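You operate a simulated robot arm through the tools that you are given. There is no shell and no other tool.

You are at the controls of a simulated robot arm. One attempt, no reset.

## Task
Click-test row 1 on the gauge, then seat the bar of that force in jig row 2.
Fine: probe up and gauge table out again.

Only the result counts: the job must be done as asked and must still hold three seconds after the hand-in. Knocking over, shifting, dropping, spilling or breaking anything else fails it.

## Robot
A 6-joint arm with a two-finger gripper, fixed in place. Base frame: the origin is at the foot of the arm, x ahead of it, y to its left, z up. Readings come in mm, degrees, newtons and seconds.
Its first joint turns from -166.0 to 166.0 degrees. Payload 2.54 kg.
The tool frame sits at the grasp point between the pads (the TCP): z along the fingers, y along the line on which they close. The tips reach 30 mm beyond it. The gripper opens to 116 mm. The gripper's body begins 95 mm behind the TCP.
Orientation is that of the tool frame in the base frame, as a unit quaternion [w, x, y, z]. With the fingers straight down and closing along the base's y, the tool's x points along the base's -x, its y along +y and its z along -z.

## Interface
- The arm moves only by the tool jog_arm. Its argument "rows" is a list of rows, each a list of 7 numbers: the shift along the tool's x, y, z in units of 150 mm (1.0 is 150 mm), then the turn, a rotation vector about the tool's x, y, z in units of 90 degrees (1.0 is 90 degrees), then the gripper command, from -1 (shut) to 1 (fully open), values between in proportion. In form: [[tx, ty, tz, rx, ry, rz, fingers], ...]. A call has 1 to 20 rows; each row is the pose to reach, as a shift and turn from the pose commanded when the call began, along the tool's axes at that moment. A call with a number of a shift or a turn outside -1 to 1 is refused whole. Each row takes 0.2 s and may step no farther than 50 mm and 8.6 degrees from the row before; otherwise, or with a gripper value out of range, the whole call is refused. A pose out of reach is approached as far as the arm can. The call stops where the force on the tool passes 70 N (or 10 N more than at its start, if that is more) or the arm is blocked; 0.2 s more then pass. Each finger travels about 72 mm/s and halts on what it meets, pressing with about 33 N; the grip force reading is that of the motor and also rises with nothing between the fingers. The clock runs only during rows and for 0.2 s after the last one: add rows that repeat a pose to give the fingers time. The reply holds the time, the measured pose of the TCP, the force on the tool along the base axes, the opening and the grip force, in the units named above and with some noise, with the torque about the TCP (base axes, N m) and any sound that the robot's microphone picked up, and new pictures: "show" is both (left out), scene, wrist or none.
- Cameras (640 x 400 px; columns grow to the right, rows downward): "scene" is fixed at [41.3, 507.5, 1569.6]; the picture's right is [-0.06, -1.00, 0.00], its down [-0.65, 0.04, -0.76] and it looks along [0.76, -0.05, -0.65] (base axes); focal length 288 px, centre (320, 200). "wrist" rides on the gripper at [69, -15, -122] in the tool frame; the picture's right is [0.21, 0.98, 0.00], its down [-0.83, 0.18, -0.53] and it looks along [-0.52, 0.11, 0.85] (tool axes); focal length 251 px, centre (320, 200). There is no depth. A picture from a camera that has moved, and an enlarged one, comes with that camera's place and axes in the base frame and with its lens. The place of the scene camera against the robot may be out by one fixed shift of up to 25 mm in any direction.
- close_up(camera, box): a new picture of the part [left, top, right, bottom] of that camera's present view, enlarged. It takes no simulated time.
- close_job(): hands the job in; it is judged then, once.

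Nothing tells you positions but the pictures and the camera data. Unless the task says otherwise, let go and move clear before handing in.

The tools are called after "Call:" as a command line: name --pt "numbers of a row" for each row, then --argument value for the rest, lists and objects as JSON in quotes. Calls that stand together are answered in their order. jog_arm: Moves the arm, as the interface text tells. Its arguments: {"type":"object","properties":{"rows":{"type":"array","items":{"type":"array","items":{"type":"number"}}},"show":{"type":"string","enum":["both","scene","wrist","none"]}},"required":["rows"]} The other tools are called the same way: close_up (camera, box) takes an enlarged picture of a part of a camera's view; close_job () hands the job in.

At the start:

```text
time_s: 0.0
position: [446.3, 231.2, 1317.9]
ee_rot: [0.0, 0.0, 1.0, 0.0]
force: [0.2, 1.1, -0.2]
wrist_torque: [0.01, -0.01, 0.02]
finger_gap: 116.1
grip_force: 0.1
```

scene: 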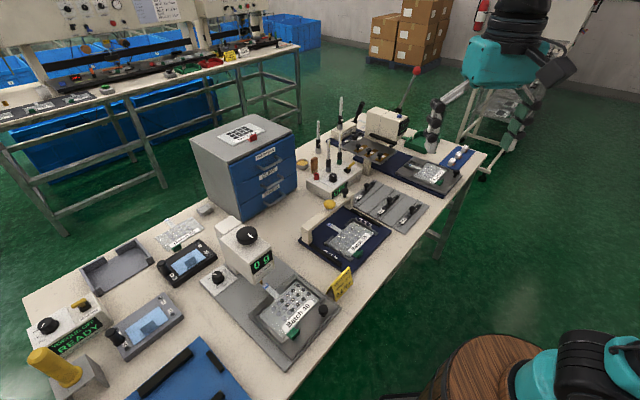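
wrist: 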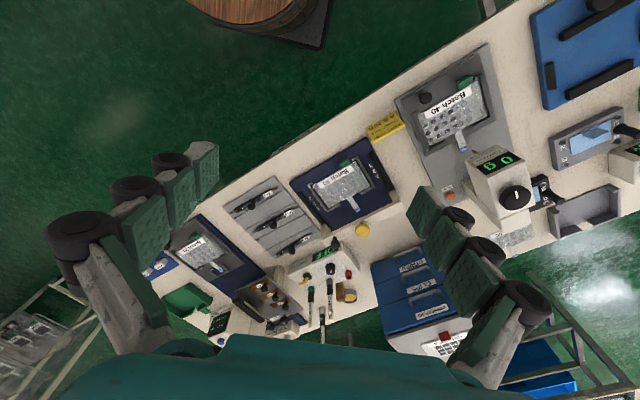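

I see a cluttered workbench with several fixtures, some boards and a gauge. I'll start by enlarging the views to identify the gauge, row labels, bars and jig.

Call:
close_up --camera "scene" --box '[0, 220, 200, 400]'

Call:
close_up --camera "scene" --box '[180, 200, 360, 380]'

Call:
close_up --camera "scene" --box '[290, 80, 490, 250]'

Call:
close_up --camera "scene" --box '[180, 100, 320, 220]'

Call:
close_up --camera "wrist" --box '[130, 120, 400, 340]'

Call:
close_up --camera "wrist" --box '[380, 0, 640, 260]'

```text
2.22 times, centred on (100, 310) of scene
camera zoom: at [41.3, 507.5, 1569.6], right [-0.06, -1.0, 0.0], down [-0.65, 0.04, -0.76], along [0.76, -0.05, -0.65], focal length 640 px, centre (809, -44)
```

zoom: 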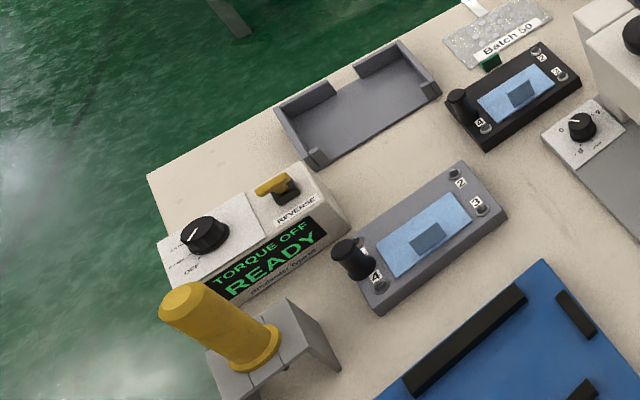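

```text
2.22 times, centred on (270, 290) of scene
camera zoom: at [41.3, 507.5, 1569.6], right [-0.06, -1.0, 0.0], down [-0.65, 0.04, -0.76], along [0.76, -0.05, -0.65], focal length 640 px, centre (431, 0)
```

zoom: 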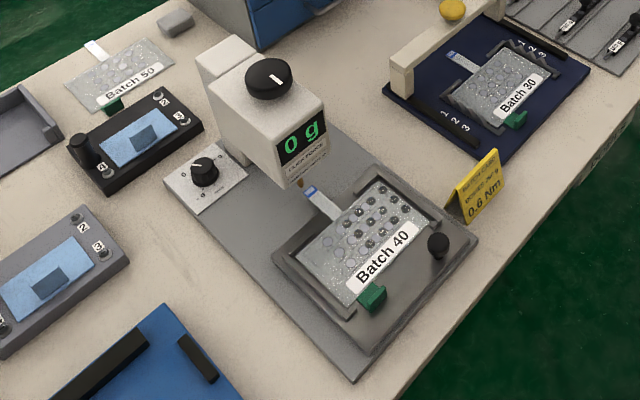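

```text
2.35 times, centred on (390, 165) of scene
camera zoom: at [41.3, 507.5, 1569.6], right [-0.06, -1.0, 0.0], down [-0.65, 0.04, -0.76], along [0.76, -0.05, -0.65], focal length 677 px, centre (155, 282)
```

zoom: 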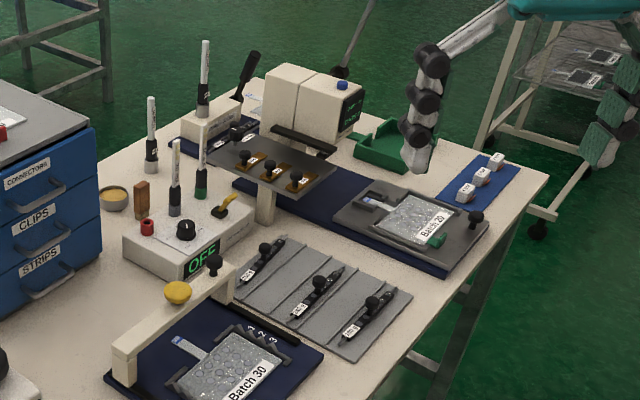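

```text
3.33 times, centred on (250, 160) of scene
camera zoom: at [41.3, 507.5, 1569.6], right [-0.06, -1.0, 0.0], down [-0.65, 0.04, -0.76], along [0.76, -0.05, -0.65], focal length 959 px, centre (553, 333)
```

zoom: 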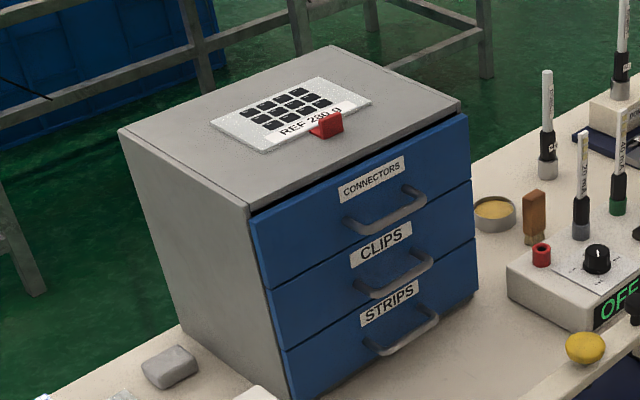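

```text
1.82 times, centred on (265, 230) of wrist
camera zoom: at [377.5, 216.8, 1439.3], right [-0.22, 0.98, 0.0], down [0.83, 0.18, 0.53], along [0.52, 0.12, -0.85], focal length 457 px, centre (420, 146)
```

zoom: 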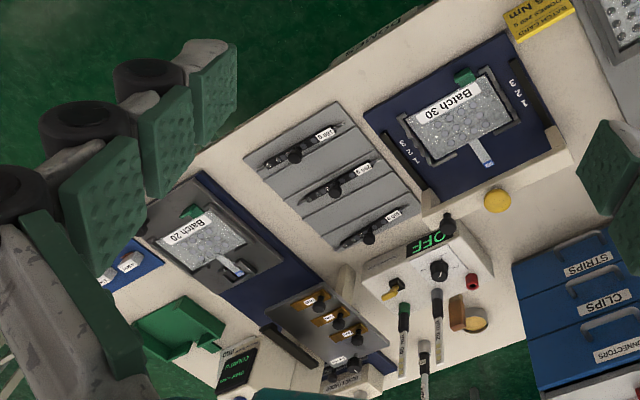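

```text
1.54 times, centred on (510, 130) of wrist
camera zoom: at [377.5, 216.8, 1439.3], right [-0.22, 0.98, 0.0], down [0.83, 0.18, 0.53], along [0.52, 0.12, -0.85], focal length 387 px, centre (28, 308)
```

zoom: 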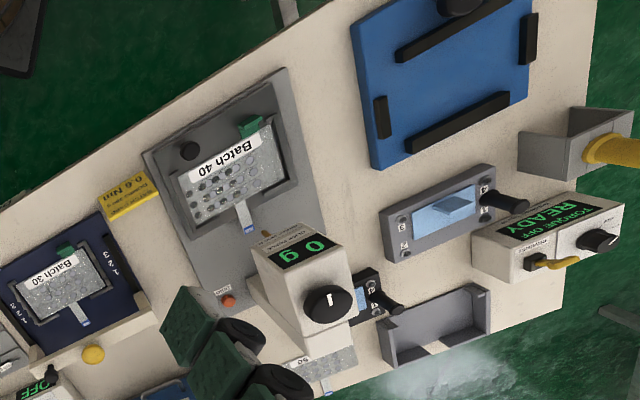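

The close-ups seem to be truly re-rendered at higher resolution, so I'll zoom tighter on the gauge, jig, bars and labels before moving.

Call:
close_up --camera "scene" --box '[195, 215, 285, 300]'

Call:
close_up --camera "scene" --box '[250, 270, 350, 350]'

Call:
close_up --camera "scene" --box '[290, 190, 400, 270]'

Call:
close_up --camera "scene" --box '[350, 170, 430, 230]'

Call:
close_up --camera "scene" --box '[300, 90, 420, 190]'

Call:
close_up --camera "wrist" --box '[390, 60, 550, 250]'

Call:
close_up --camera "wrist" --box '[220, 130, 410, 250]'

Call:
close_up --camera "wrist" --box '[220, 170, 330, 260]'

```text
4.71 times, centred on (240, 258) of scene
camera zoom: at [41.3, 507.5, 1569.6], right [-0.06, -1.0, 0.0], down [-0.65, 0.04, -0.76], along [0.76, -0.05, -0.65], focal length 1354 px, centre (696, -71)
```

zoom: 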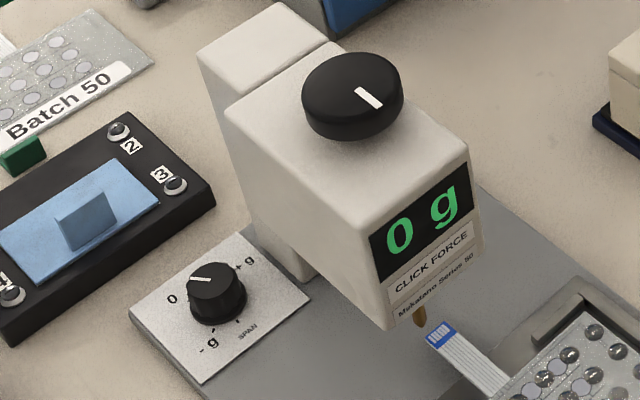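

```text
5.00 times, centred on (300, 310) of scene
camera zoom: at [41.3, 507.5, 1569.6], right [-0.06, -1.0, 0.0], down [-0.65, 0.04, -0.76], along [0.76, -0.05, -0.65], focal length 1439 px, centre (420, -350)
```

zoom: 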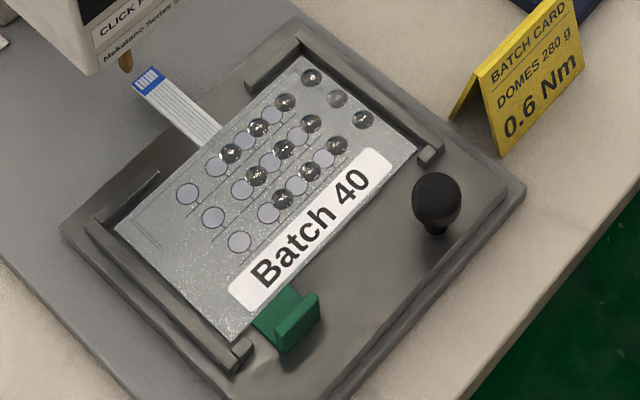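

```text
5.00 times, centred on (345, 230) of scene
camera zoom: at [41.3, 507.5, 1569.6], right [-0.06, -1.0, 0.0], down [-0.65, 0.04, -0.76], along [0.76, -0.05, -0.65], focal length 1439 px, centre (195, 50)
```

zoom: 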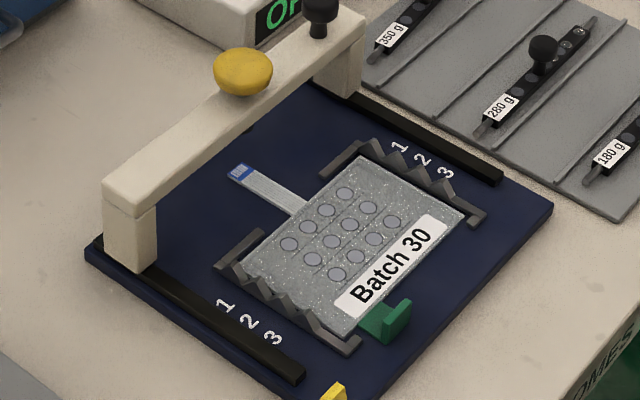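

```text
6.67 times, centred on (390, 200) of scene
camera zoom: at [41.3, 507.5, 1569.6], right [-0.06, -1.0, 0.0], down [-0.65, 0.04, -0.76], along [0.76, -0.05, -0.65], focal length 1918 px, centre (-147, 200)
```

zoom: 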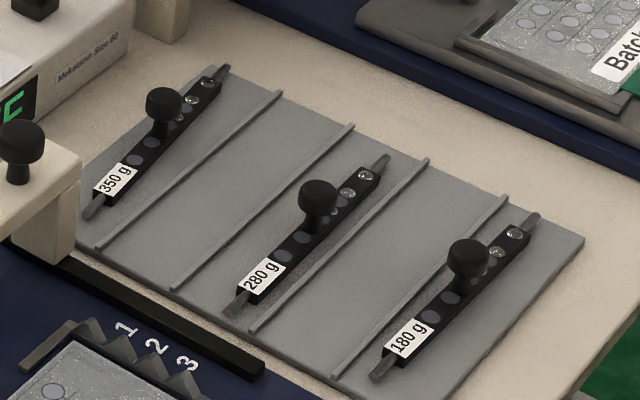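

```text
4.00 times, centred on (360, 140) of scene
camera zoom: at [41.3, 507.5, 1569.6], right [-0.06, -1.0, 0.0], down [-0.65, 0.04, -0.76], along [0.76, -0.05, -0.65], focal length 1151 px, centre (160, 440)
```

zoom: 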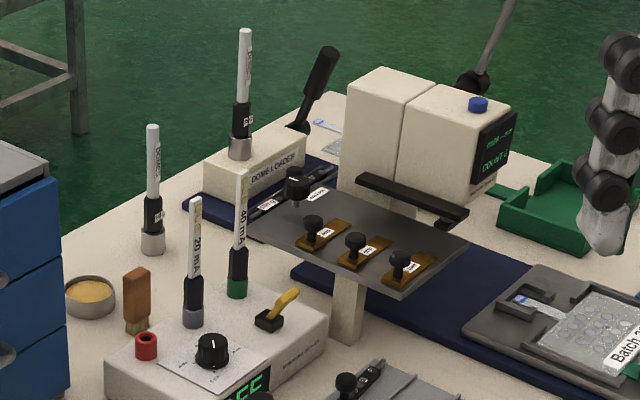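

```text
2.11 times, centred on (470, 155) of wrist
camera zoom: at [377.5, 216.8, 1439.3], right [-0.22, 0.98, 0.0], down [0.83, 0.18, 0.53], along [0.52, 0.12, -0.85], focal length 529 px, centre (4, 295)
```

zoom: 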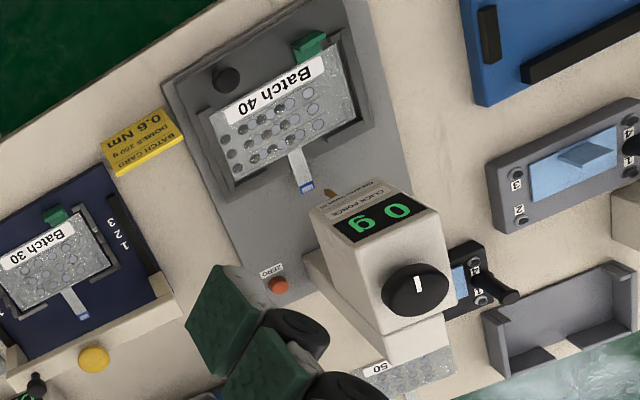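

```text
3.33 times, centred on (315, 190) of wrist
camera zoom: at [377.5, 216.8, 1439.3], right [-0.22, 0.98, 0.0], down [0.83, 0.18, 0.53], along [0.52, 0.12, -0.85], focal length 838 px, centre (337, 233)
```

zoom: 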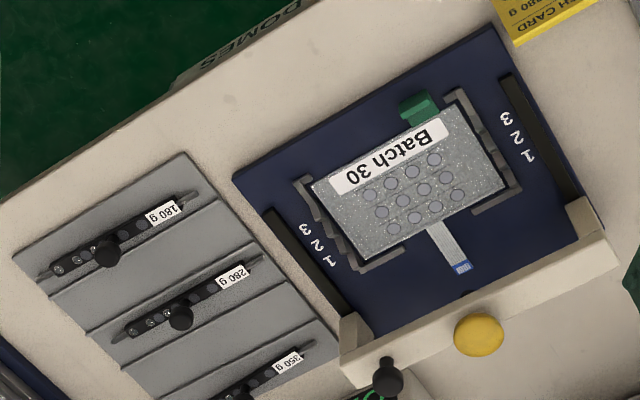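

```text
4.44 times, centred on (275, 215) of wrist
camera zoom: at [377.5, 216.8, 1439.3], right [-0.22, 0.98, 0.0], down [0.83, 0.18, 0.53], along [0.52, 0.12, -0.85], focal length 1118 px, centre (520, 133)
```

zoom: 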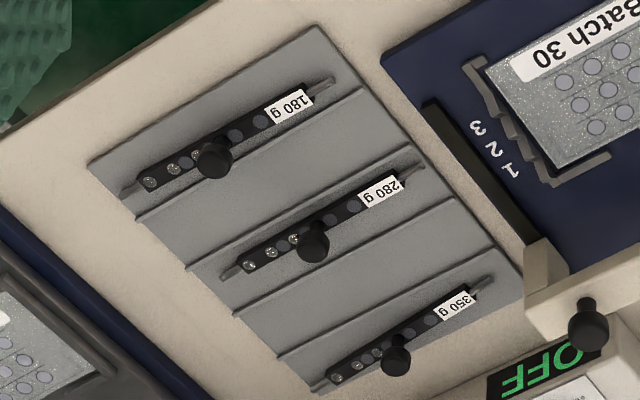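

The gauge is the white "CLICK FORCE" head, with the Batch 40 board on a sliding table in front of it. The Batch 30 jig has rows 1-3, and the bars on the tray are 350, 280 and 180 g. I'll move the wrist camera nearer the gauge for accurate positions.

Call:
jog_arm --pt "0 0.242 0.167 0 0 0 1" --pt "0 0.484 0.334 0 0 0 1" --pt "0 0.725 0.5 0 0 0 1" --pt "0 0.967 0.667 0 0 0 1" --show "wrist"

```text
time_s: 1.0
position: [447.1, 376.2, 1217.2]
ee_rot: [0.0, 0.0, 1.0, 0.0]
force: [0.7, -1.2, 0.4]
wrist_torque: [0.07, 0.0, 0.01]
finger_gap: 116.0
grip_force: 0.1
camera wrist: at [377.3, 361.9, 1339.2], right [-0.22, 0.98, 0.0], down [0.83, 0.18, 0.53], along [0.52, 0.12, -0.85], focal length 251 px, centre (320, 200)
```

wrist: 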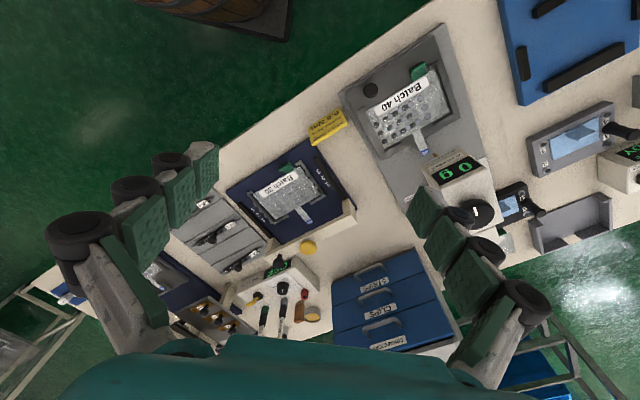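

The wrist view now shows the gauge on the right of the picture. I'll continue moving to look at it from the front.

Call:
jog_arm --pt "0.112 0.24 0.15 0 0 0 1" --pt "0.224 0.48 0.3 0 0 0 1" --pt "0.335 0.72 0.45 0 0 0 1" --pt "0.447 0.96 0.6 0 0 0 1" --show "wrist"

```text
time_s: 2.0
position: [379.3, 520.3, 1126.0]
ee_rot: [0.0, 0.0, 1.0, 0.0]
force: [-0.4, -1.2, 0.1]
wrist_torque: [0.09, 0.01, -0.02]
finger_gap: 116.2
grip_force: 0.1
camera wrist: at [310.5, 505.5, 1249.3], right [-0.22, 0.98, 0.0], down [0.83, 0.18, 0.53], along [0.52, 0.12, -0.85], focal length 251 px, centre (320, 200)
```

wrist: 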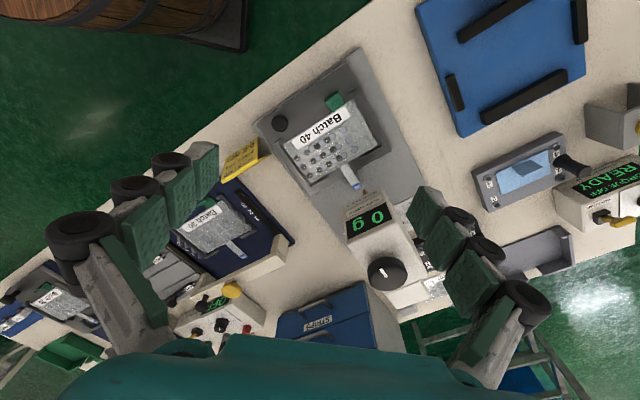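

Call:
close_up --camera "wrist" --box '[250, 40, 430, 210]'

Call:
close_up --camera "wrist" --box '[270, 90, 390, 200]'

Call:
close_up --camera "wrist" --box '[320, 170, 440, 310]'

Call:
close_up --camera "scene" --box '[200, 265, 240, 295]'

Call:
close_up --camera "scene" --box '[220, 220, 280, 260]'

Call:
close_up --camera "scene" --box '[250, 270, 310, 310]'

```text
2.35 times, centred on (340, 125) of wrist
camera zoom: at [310.5, 505.5, 1249.3], right [-0.22, 0.98, 0.0], down [0.83, 0.18, 0.53], along [0.52, 0.12, -0.85], focal length 592 px, centre (273, 376)
```

zoom: 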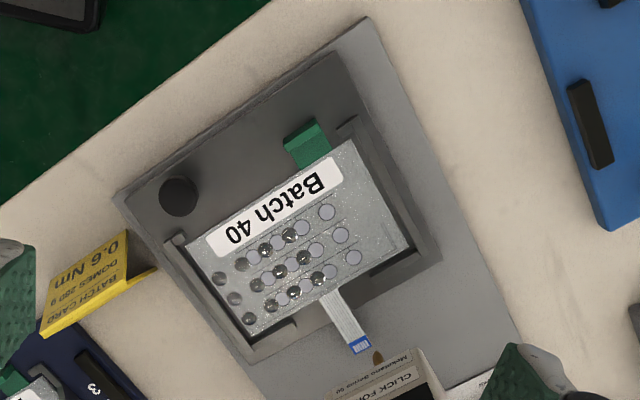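

```text
3.64 times, centred on (330, 145) of wrist
camera zoom: at [310.5, 505.5, 1249.3], right [-0.22, 0.98, 0.0], down [0.83, 0.18, 0.53], along [0.52, 0.12, -0.85], focal length 914 px, centre (284, 400)
```

zoom: 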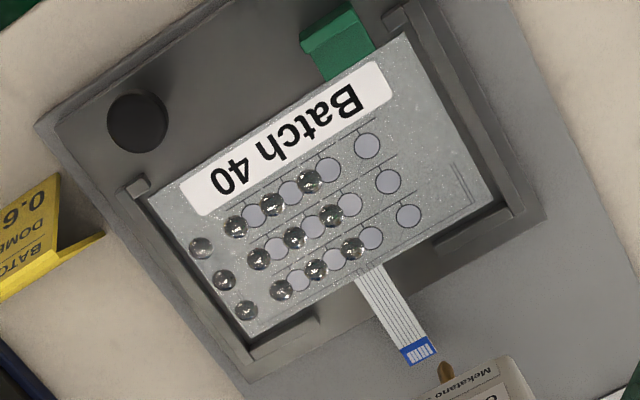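

```text
2.86 times, centred on (380, 240) of wrist
camera zoom: at [310.5, 505.5, 1249.3], right [-0.22, 0.98, 0.0], down [0.83, 0.18, 0.53], along [0.52, 0.12, -0.85], focal length 718 px, centre (149, 86)
```

zoom: 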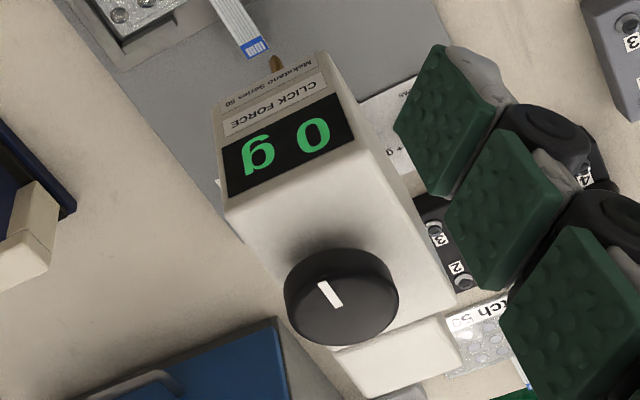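

```text
13.33 times, centred on (220, 280) of scene
camera zoom: at [41.3, 507.5, 1569.6], right [-0.06, -1.0, 0.0], down [-0.65, 0.04, -0.76], along [0.76, -0.05, -0.65], focal length 3837 px, centre (1653, -867)
```

zoom: 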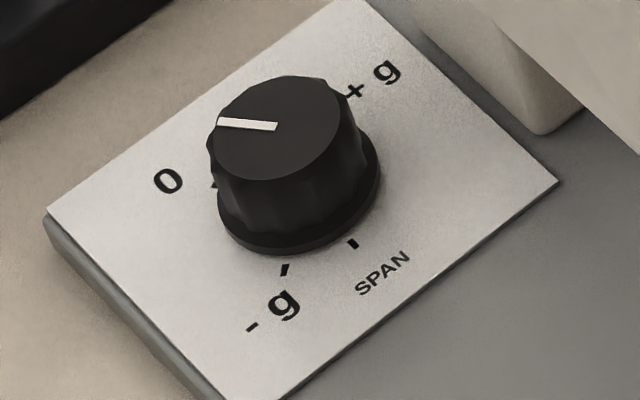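

```text
10.00 times, centred on (250, 240) of scene
camera zoom: at [41.3, 507.5, 1569.6], right [-0.06, -1.0, 0.0], down [-0.65, 0.04, -0.76], along [0.76, -0.05, -0.65], focal length 2878 px, centre (1020, -200)
```

zoom: 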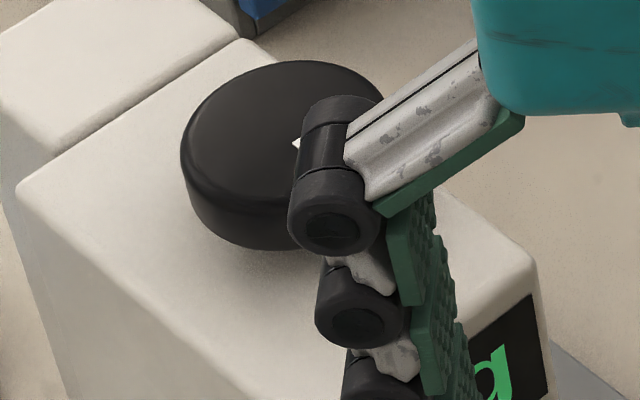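

```text
10.00 times, centred on (280, 290) of scene
camera zoom: at [41.3, 507.5, 1569.6], right [-0.06, -1.0, 0.0], down [-0.65, 0.04, -0.76], along [0.76, -0.05, -0.65], focal length 2878 px, centre (720, -700)
```

zoom: 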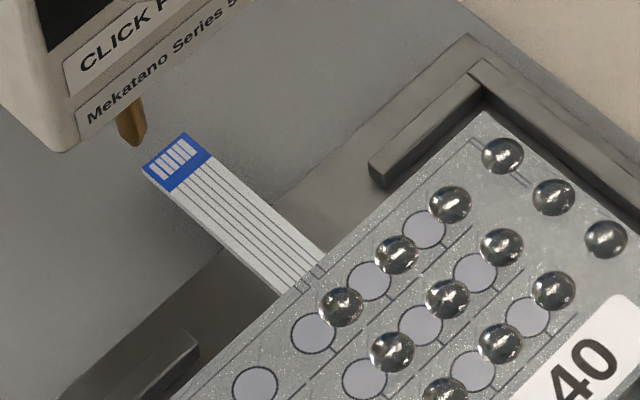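

I can see the gauge head, top knob, probe tip and sliding table. I'll zoom on individual features to triangulate them.

Call:
close_up --camera "wrist" --box '[360, 245, 420, 295]'

Call:
close_up --camera "wrist" --box '[340, 180, 400, 240]'

Call:
close_up --camera "wrist" --box '[255, 100, 305, 150]'

Call:
close_up --camera "scene" --box '[300, 285, 340, 325]'

```text
8.00 times, centred on (390, 270) of wrist
camera zoom: at [310.5, 505.5, 1249.3], right [-0.22, 0.98, 0.0], down [0.83, 0.18, 0.53], along [0.52, 0.12, -0.85], focal length 2012 px, centre (-240, -360)
```

zoom: 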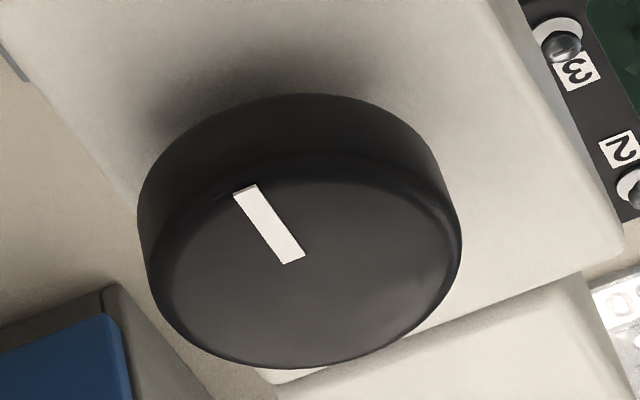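

```text
6.67 times, centred on (370, 210) of wrist
camera zoom: at [310.5, 505.5, 1249.3], right [-0.22, 0.98, 0.0], down [0.83, 0.18, 0.53], along [0.52, 0.12, -0.85], focal length 1676 px, centre (-13, 133)
```

zoom: 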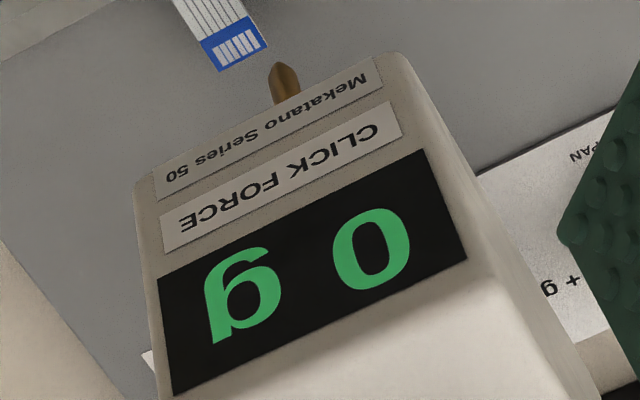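

```text
8.00 times, centred on (280, 125) of wrist
camera zoom: at [310.5, 505.5, 1249.3], right [-0.22, 0.98, 0.0], down [0.83, 0.18, 0.53], along [0.52, 0.12, -0.85], focal length 2012 px, centre (640, 800)
```

zoom: 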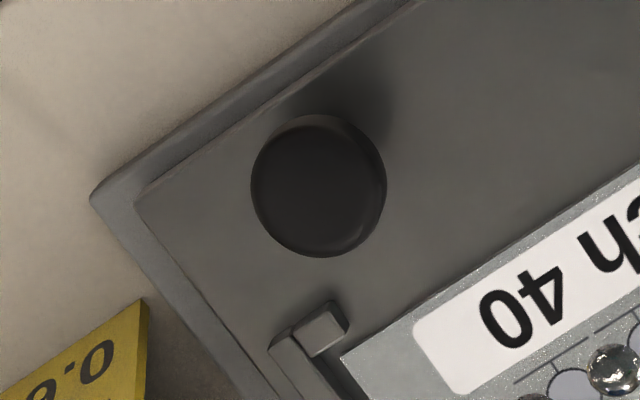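

```text
10.00 times, centred on (320, 305) of scene
camera zoom: at [41.3, 507.5, 1569.6], right [-0.06, -1.0, 0.0], down [-0.65, 0.04, -0.76], along [0.76, -0.05, -0.65], focal length 2878 px, centre (320, -850)
```

zoom: 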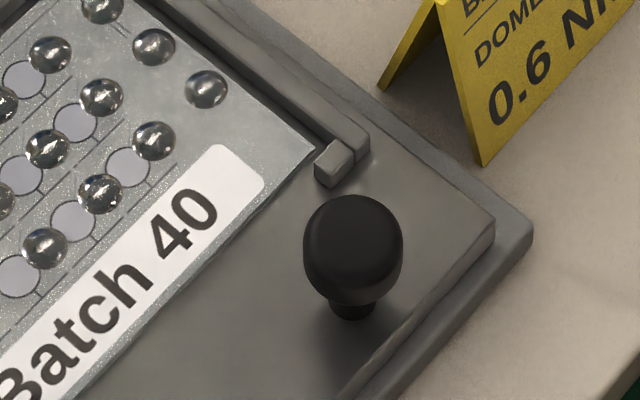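

I've worked out that the bench is turned 45° in the base frame. The slide handle is near (427, 468, 855), the gauge knob near (547, 650, 1021) and the probe tip near (515, 634, 850). I'll turn the tool 45° and come above the slide handle for a close look.

Call:
jog_arm --pt "-0.053 -0.058 0.12 0 0 -0.0833 1" --pt "-0.107 -0.116 0.24 0 0 -0.1667 1" --pt "-0.16 -0.173 0.36 0 0 -0.25 1" --pt "-0.213 -0.231 0.48 0 0 -0.3333 0.6" --pt "-0.267 -0.289 0.6 0 0 -0.4167 0.2" --pt "-0.32 -0.347 0.72 0 0 -0.5 -0.2" --show "both"

```text
time_s: 3.4
position: [427.9, 469.1, 1018.1]
ee_rot: [0.0, -0.384, 0.923, 0.0]
force: [-0.7, -0.4, 0.5]
wrist_torque: [0.03, -0.02, 0.02]
finger_gap: 46.1
grip_force: 0.1
camera wrist: at [389.5, 409.5, 1141.3], right [-0.84, 0.54, 0.0], down [0.45, 0.71, 0.53], along [0.29, 0.45, -0.85], focal length 251 px, centre (320, 200)
```

scene: 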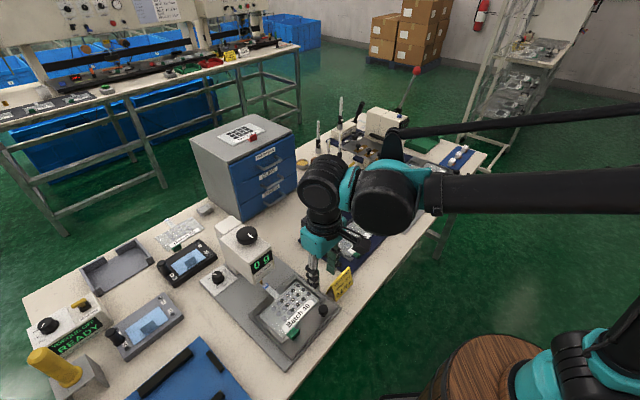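
wrist: 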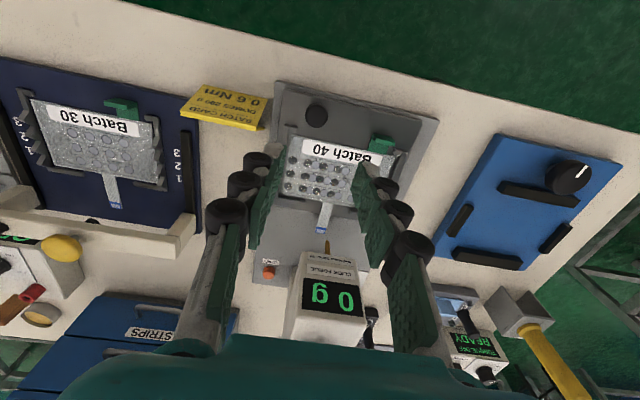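

The wrist camera now looks along the gauge's slide direction. I'll enlarge the board, handle, probe and base.

Call:
close_up --camera "wrist" --box '[260, 70, 450, 260]'

Call:
close_up --camera "wrist" --box '[270, 90, 370, 150]'

Call:
close_up --camera "wrist" --box '[250, 180, 390, 280]'

Call:
close_up --camera "wrist" --box '[280, 130, 380, 210]'

Call:
close_up --camera "wrist" --box '[300, 220, 350, 260]'

```text
2.11 times, centred on (355, 165) of wrist
camera zoom: at [389.5, 409.5, 1141.3], right [-0.84, 0.54, 0.0], down [0.45, 0.71, 0.53], along [0.29, 0.45, -0.85], focal length 529 px, centre (246, 274)
```

zoom: 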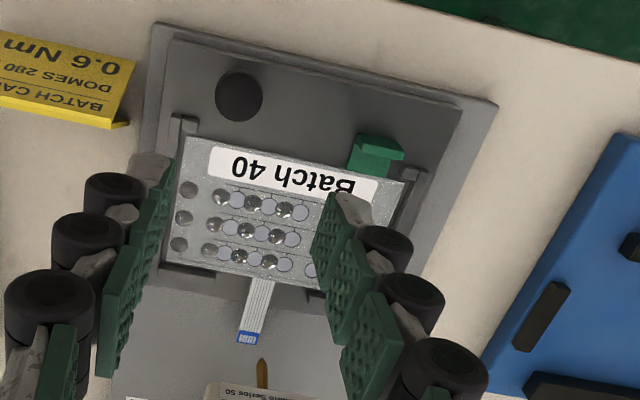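

```text
6.40 times, centred on (320, 120) of wrist
camera zoom: at [389.5, 409.5, 1141.3], right [-0.84, 0.54, 0.0], down [0.45, 0.71, 0.53], along [0.29, 0.45, -0.85], focal length 1609 px, centre (320, 712)
```

zoom: 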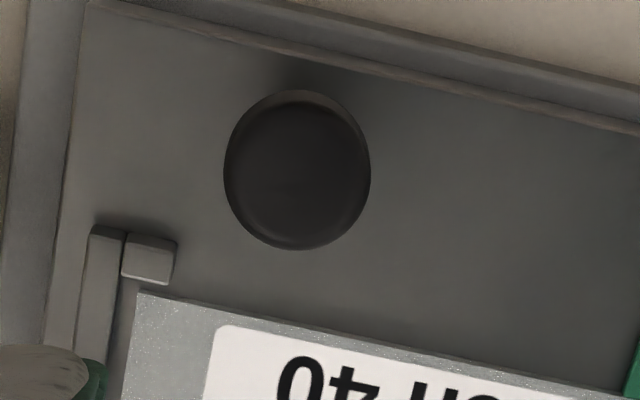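

```text
4.00 times, centred on (320, 230) of wrist
camera zoom: at [389.5, 409.5, 1141.3], right [-0.84, 0.54, 0.0], down [0.45, 0.71, 0.53], along [0.29, 0.45, -0.85], focal length 1006 px, centre (320, 80)
```

zoom: 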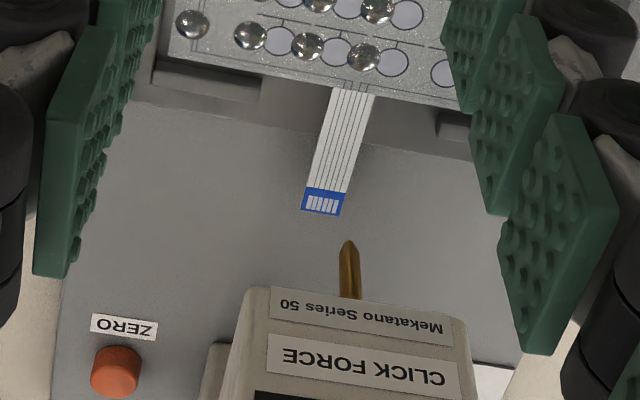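

```text
5.00 times, centred on (330, 170) of wrist
camera zoom: at [389.5, 409.5, 1141.3], right [-0.84, 0.54, 0.0], down [0.45, 0.71, 0.53], along [0.29, 0.45, -0.85], focal length 1257 px, centre (270, 350)
```

zoom: 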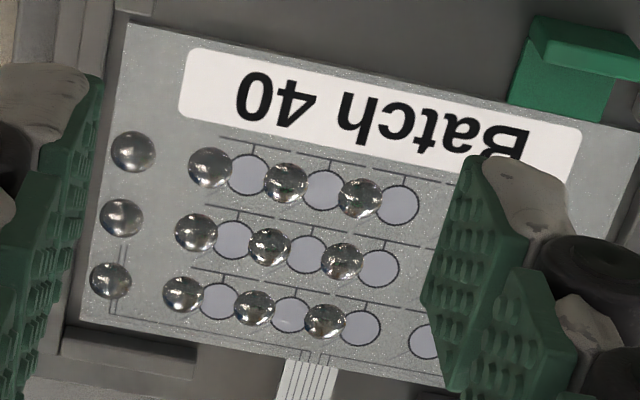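

```text
10.00 times, centred on (325, 240) of wrist
camera zoom: at [389.5, 409.5, 1141.3], right [-0.84, 0.54, 0.0], down [0.45, 0.71, 0.53], along [0.29, 0.45, -0.85], focal length 2514 px, centre (270, -200)
```

zoom: 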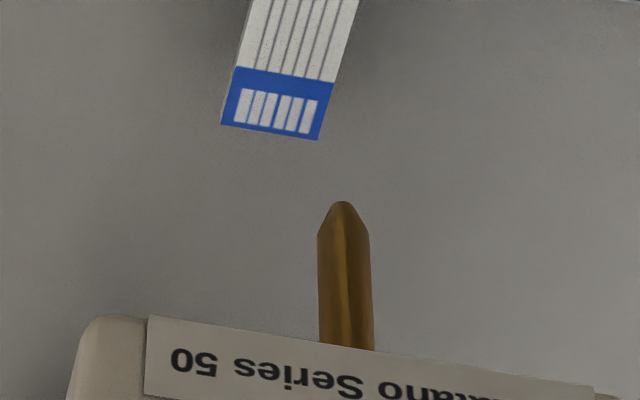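

The handle is directly below the gripper, with its top near z≈848 and the tray around z≈820. I'll come down to just above it and check the alignment.

Call:
jog_arm --pt "0 -0.011 0.26 0 0 0 -0.2" --pt "0 -0.022 0.52 0 0 0 -0.2" --pt "0 -0.022 0.767 0 0 0 -0.2" --show "both"

```text
time_s: 4.2
position: [429.9, 464.5, 903.4]
ee_rot: [0.0, -0.384, 0.923, 0.0]
force: [-0.3, 0.3, 0.0]
wrist_torque: [0.01, -0.01, 0.0]
finger_gap: 46.7
grip_force: 0.1
camera wrist: at [391.6, 406.5, 1025.9], right [-0.84, 0.54, 0.0], down [0.45, 0.71, 0.53], along [0.29, 0.45, -0.85], focal length 251 px, centre (320, 200)
```

scene: 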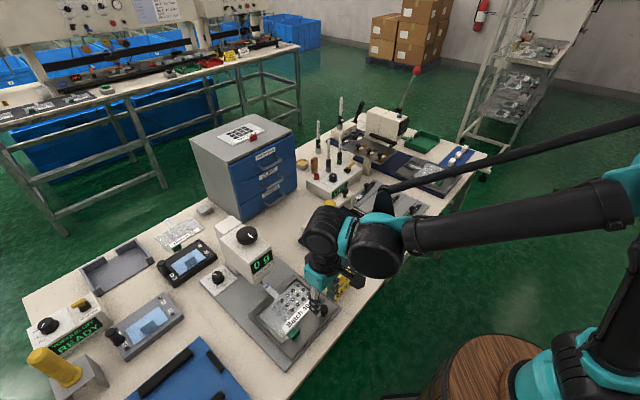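
wrist: 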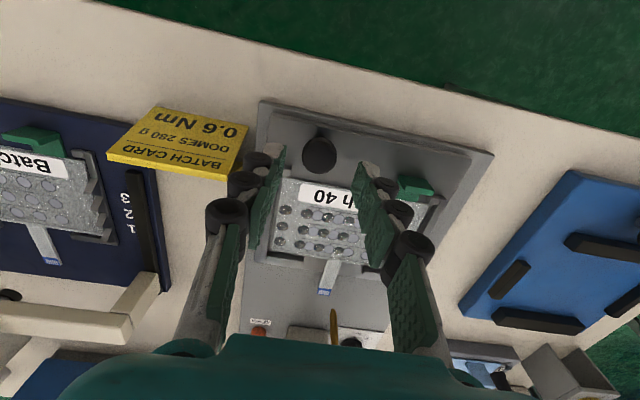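

Call:
close_up --camera "wrist" --box '[270, 110, 370, 190]'

Call:
close_up --camera "scene" --box '[290, 260, 360, 330]'

```text
5.00 times, centred on (320, 150) of wrist
camera zoom: at [391.6, 406.5, 1025.9], right [-0.84, 0.54, 0.0], down [0.45, 0.71, 0.53], along [0.29, 0.45, -0.85], focal length 1257 px, centre (320, 450)
```

zoom: 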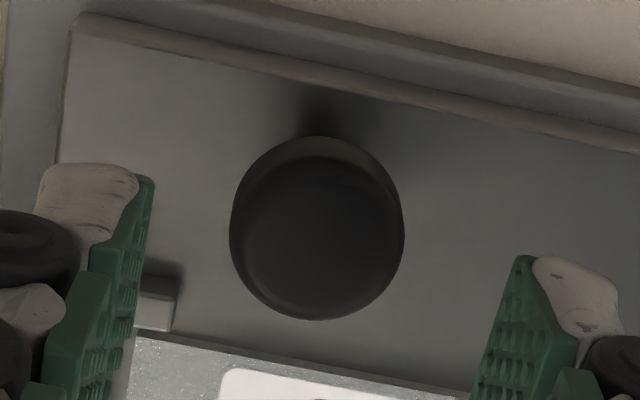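

```text
5.71 times, centred on (325, 295) of scene
camera zoom: at [41.3, 507.5, 1569.6], right [-0.06, -1.0, 0.0], down [-0.65, 0.04, -0.76], along [0.76, -0.05, -0.65], focal length 1644 px, centre (291, -343)
```

zoom: 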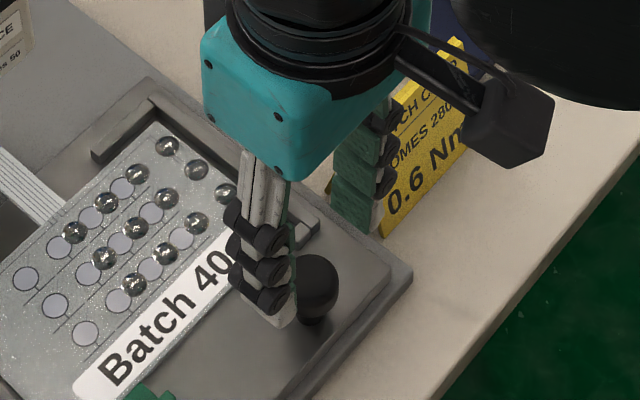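

The handle centre is at about (431, 468). I'll drop to z≈858 and close on the handle.

Call:
jog_arm --pt "-0.019 0.008 0.15 0 0 0 -0.2" --pt "-0.019 0.008 0.3 0 0 0 -0.2" --pt "-0.019 0.008 0.3 0 0 0 -0.2" --show "wrist"

```text
time_s: 5.0
position: [431.0, 469.7, 859.2]
ee_rot: [0.0, -0.384, 0.923, 0.0]
force: [0.1, 0.1, -0.3]
wrist_torque: [0.01, 0.01, 0.0]
finger_gap: 46.5
grip_force: 0.0
camera wrist: at [393.1, 410.0, 981.1], right [-0.84, 0.54, 0.0], down [0.45, 0.71, 0.53], along [0.29, 0.45, -0.85], focal length 251 px, centre (320, 200)
```

wrist: 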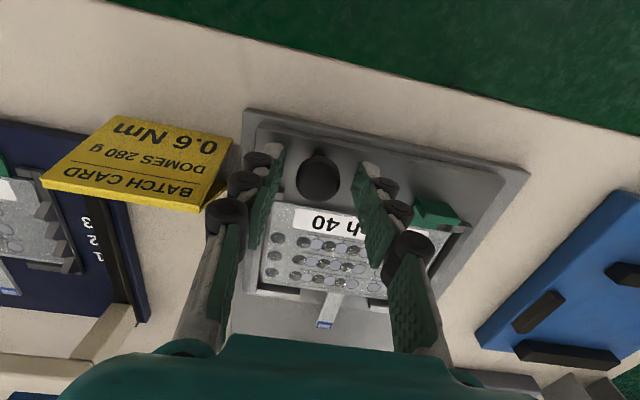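

The handle sits between the fingers, so I'll close on it.

Call:
jog_arm --pt "0 0 0 0 0 0 -0.6" --pt "0 0 0 0 0 0 -0.8" --pt "0 0 0 0 0 0 -0.8" --show "none"

```text
time_s: 5.8
position: [432.7, 467.9, 858.5]
ee_rot: [0.001, -0.383, 0.924, 0.0]
force: [11.1, -12.8, -6.7]
wrist_torque: [-0.14, -0.23, 0.0]
finger_gap: 24.5
grip_force: 45.2
```

I've gripped the handle (24.5 mm). I'll push the table in along its slide (+a, 45°) by 40 mm slowly and listen for detents.

Call:
jog_arm --pt "-0.033 -0.005 0 0 0 0 -0.8" --pt "-0.067 -0.005 0 0 0 0 -0.8" --pt "-0.1 -0.005 0 0 0 0 -0.8" --pt "-0.133 -0.005 0 0 0 0 -0.8" --pt "-0.167 -0.005 0 0 0 0 -0.8" --pt "-0.2 -0.005 0 0 0 0 -0.8" --pt "-0.233 -0.005 0 0 0 0 -0.8" --pt "-0.267 -0.005 0 0 0 0 -0.8" --show "both"

```text
time_s: 7.6
position: [460.9, 496.8, 858.8]
ee_rot: [0.0, -0.383, 0.924, 0.001]
force: [17.9, -17.9, -8.3]
wrist_torque: [-0.2, -0.29, 0.03]
finger_gap: 24.0
grip_force: 45.1
camera wrist: at [422.5, 437.5, 981.2], right [-0.84, 0.54, 0.0], down [0.46, 0.71, 0.53], along [0.29, 0.45, -0.85], focal length 251 px, centre (320, 200)
```

scene: 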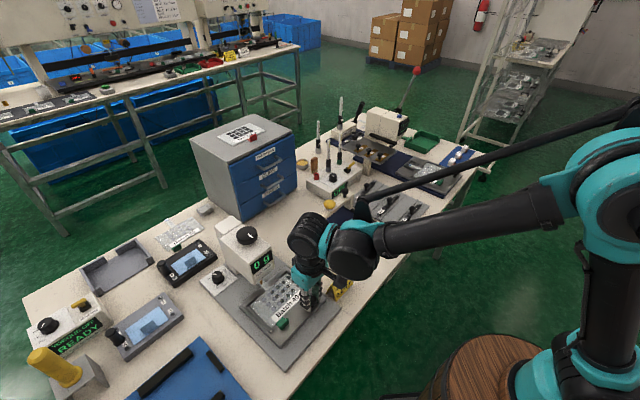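
wrist: 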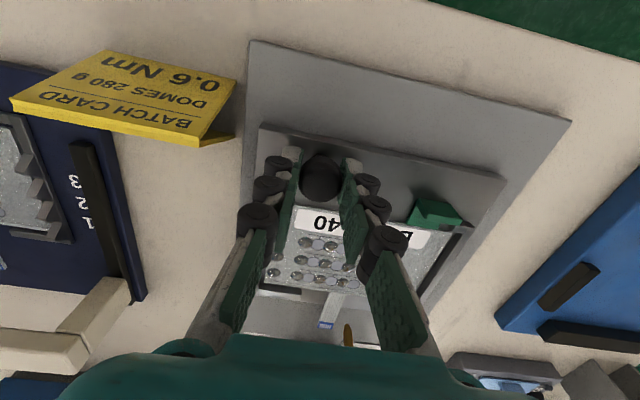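

The table follows well. I'll continue about 30 mm, easing the side load with a small shift in +b.

Call:
jog_arm --pt "0 -0.013 0 0 0 0 -0.8" --pt "-0.033 -0.013 0 0 0 0 -0.8" --pt "-0.067 -0.013 0 0 0 0 -0.8" --pt "-0.1 -0.013 0 0 0 0 -0.8" --pt "-0.133 -0.013 0 0 0 0 -0.8" --pt "-0.167 -0.013 0 0 0 0 -0.8" --pt "-0.2 -0.013 0 0 0 0 -0.8" --show "both"

Call:
close_up --camera "scene" --box '[240, 240, 320, 320]'

Call:
close_up --camera "wrist" --box '[260, 180, 440, 340]'

```text
time_s: 9.2
position: [481.4, 517.5, 859.5]
ee_rot: [0.0, -0.383, 0.924, 0.0]
force: [-7.6, 5.3, -5.9]
wrist_torque: [0.3, -0.08, -0.02]
finger_gap: 24.0
grip_force: 45.1
camera wrist: at [444.0, 458.6, 981.2], right [-0.84, 0.54, 0.0], down [0.45, 0.71, 0.53], along [0.29, 0.45, -0.85], focal length 251 px, centre (320, 200)
```

scene: 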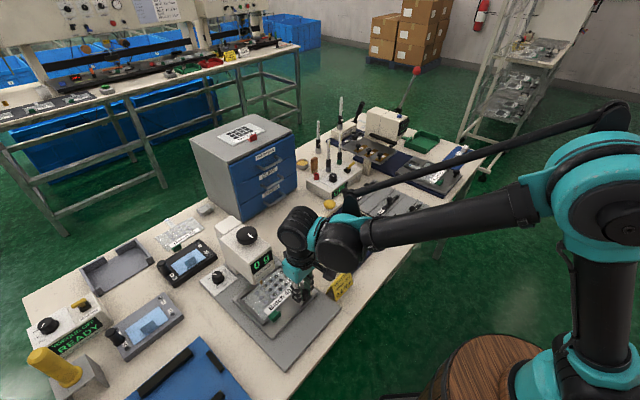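
wrist: 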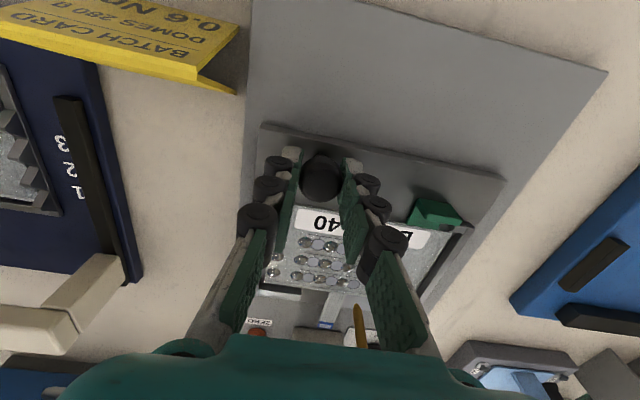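

```text
5.00 times, centred on (280, 280) of scene
camera zoom: at [41.3, 507.5, 1569.6], right [-0.06, -1.0, 0.0], down [-0.65, 0.04, -0.76], along [0.76, -0.05, -0.65], focal length 1439 px, centre (520, -200)
```

zoom: 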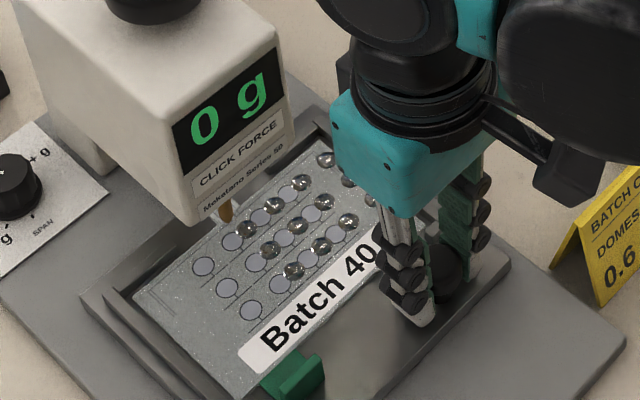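

```text
2.50 times, centred on (350, 260) of wrist
camera zoom: at [444.0, 458.6, 981.2], right [-0.84, 0.54, 0.0], down [0.45, 0.71, 0.53], along [0.29, 0.45, -0.85], focal length 629 px, centre (245, 50)
```

zoom: 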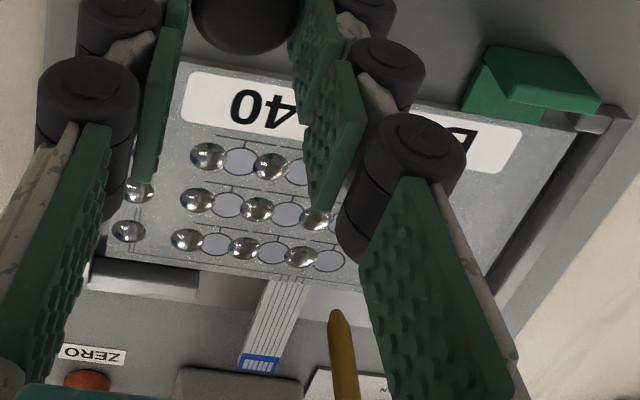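

Row 1 is nearly under the probe. I'll zoom in tightly to measure the remaining offset.

Call:
close_up --camera "scene" --box '[250, 270, 290, 300]'

Call:
close_up --camera "wrist" --box '[330, 260, 390, 310]'

```text
13.33 times, centred on (270, 285) of scene
camera zoom: at [41.3, 507.5, 1569.6], right [-0.06, -1.0, 0.0], down [-0.65, 0.04, -0.76], along [0.76, -0.05, -0.65], focal length 3837 px, centre (987, -933)
```

zoom: 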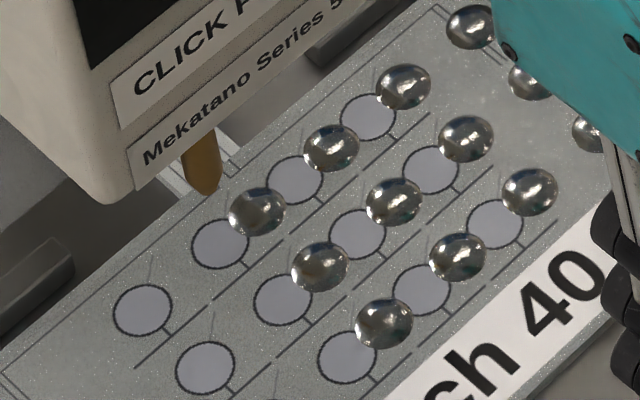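

```text
8.00 times, centred on (360, 285) of wrist
camera zoom: at [444.0, 458.6, 981.2], right [-0.84, 0.54, 0.0], down [0.45, 0.71, 0.53], along [0.29, 0.45, -0.85], focal length 2012 px, centre (0, -480)
```

zoom: 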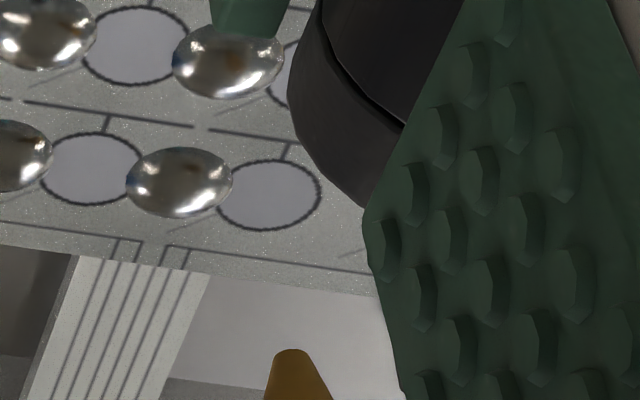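

Row 1's second contact is within about 1 mm of being directly under the probe (tip about 19 mm above it). I'll release the handle and rise straight up.

Call:
jog_arm --pt "0 0 0 0 0 0 -0.5" --pt "0 0 0 0 0 0 -0.2" --pt "0 0 0 0 0 0 -0.2" --pt "0 0 -0.2 0 0 0 -0.2" --pt "0 0 -0.45 0 0 0 -0.2" --pt "0 0 -0.75 0 0 0 -0.2" --pt "0 0 -1.0 0 0 0 -0.2" --show "both"

Call:
close_up --camera "scene" --box '[250, 270, 290, 300]'

Call:
close_up --camera "wrist" --box '[280, 160, 440, 290]'

```text
time_s: 10.8
position: [482.3, 516.7, 1008.5]
ee_rot: [0.0, -0.383, 0.924, 0.0]
force: [-0.4, 0.6, 0.3]
wrist_torque: [-0.02, 0.0, -0.03]
finger_gap: 46.5
grip_force: 0.0
camera wrist: at [444.2, 458.4, 1130.9], right [-0.84, 0.54, 0.0], down [0.45, 0.71, 0.53], along [0.29, 0.45, -0.85], focal length 251 px, centre (320, 200)
```

scene: 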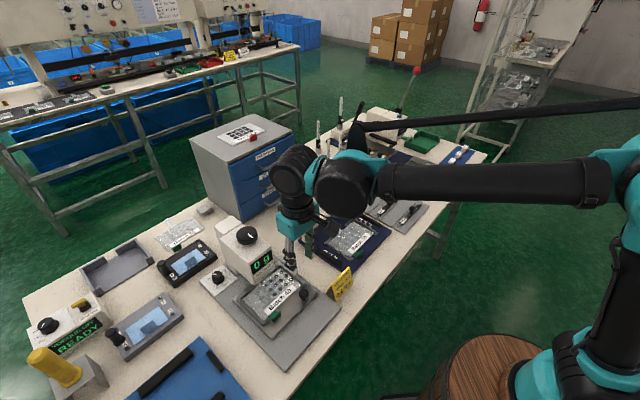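
wrist: 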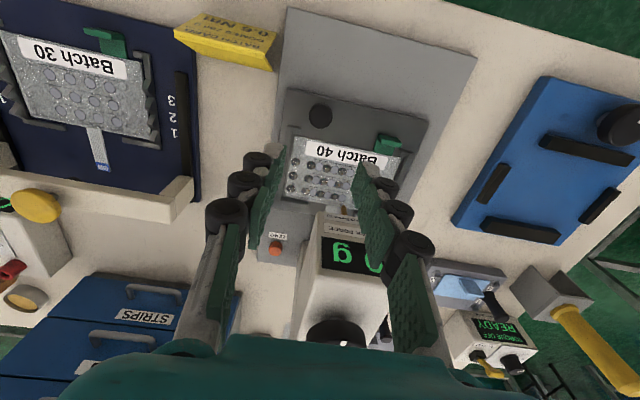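

```text
13.33 times, centred on (270, 285) of scene
camera zoom: at [41.3, 507.5, 1569.6], right [-0.06, -1.0, 0.0], down [-0.65, 0.04, -0.76], along [0.76, -0.05, -0.65], focal length 3837 px, centre (987, -933)
```

zoom: 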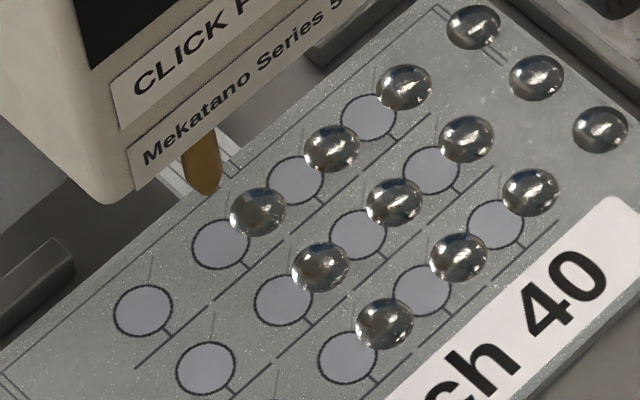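

```text
3.08 times, centred on (360, 225) of wrist
camera zoom: at [444.2, 458.4, 1130.9], right [-0.84, 0.54, 0.0], down [0.45, 0.71, 0.53], along [0.29, 0.45, -0.85], focal length 774 px, centre (197, 123)
```

zoom: 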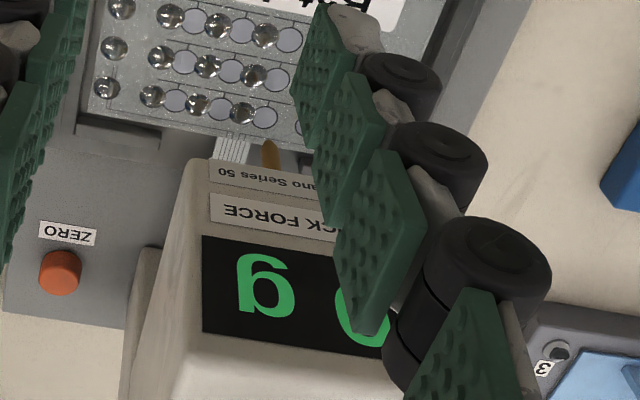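

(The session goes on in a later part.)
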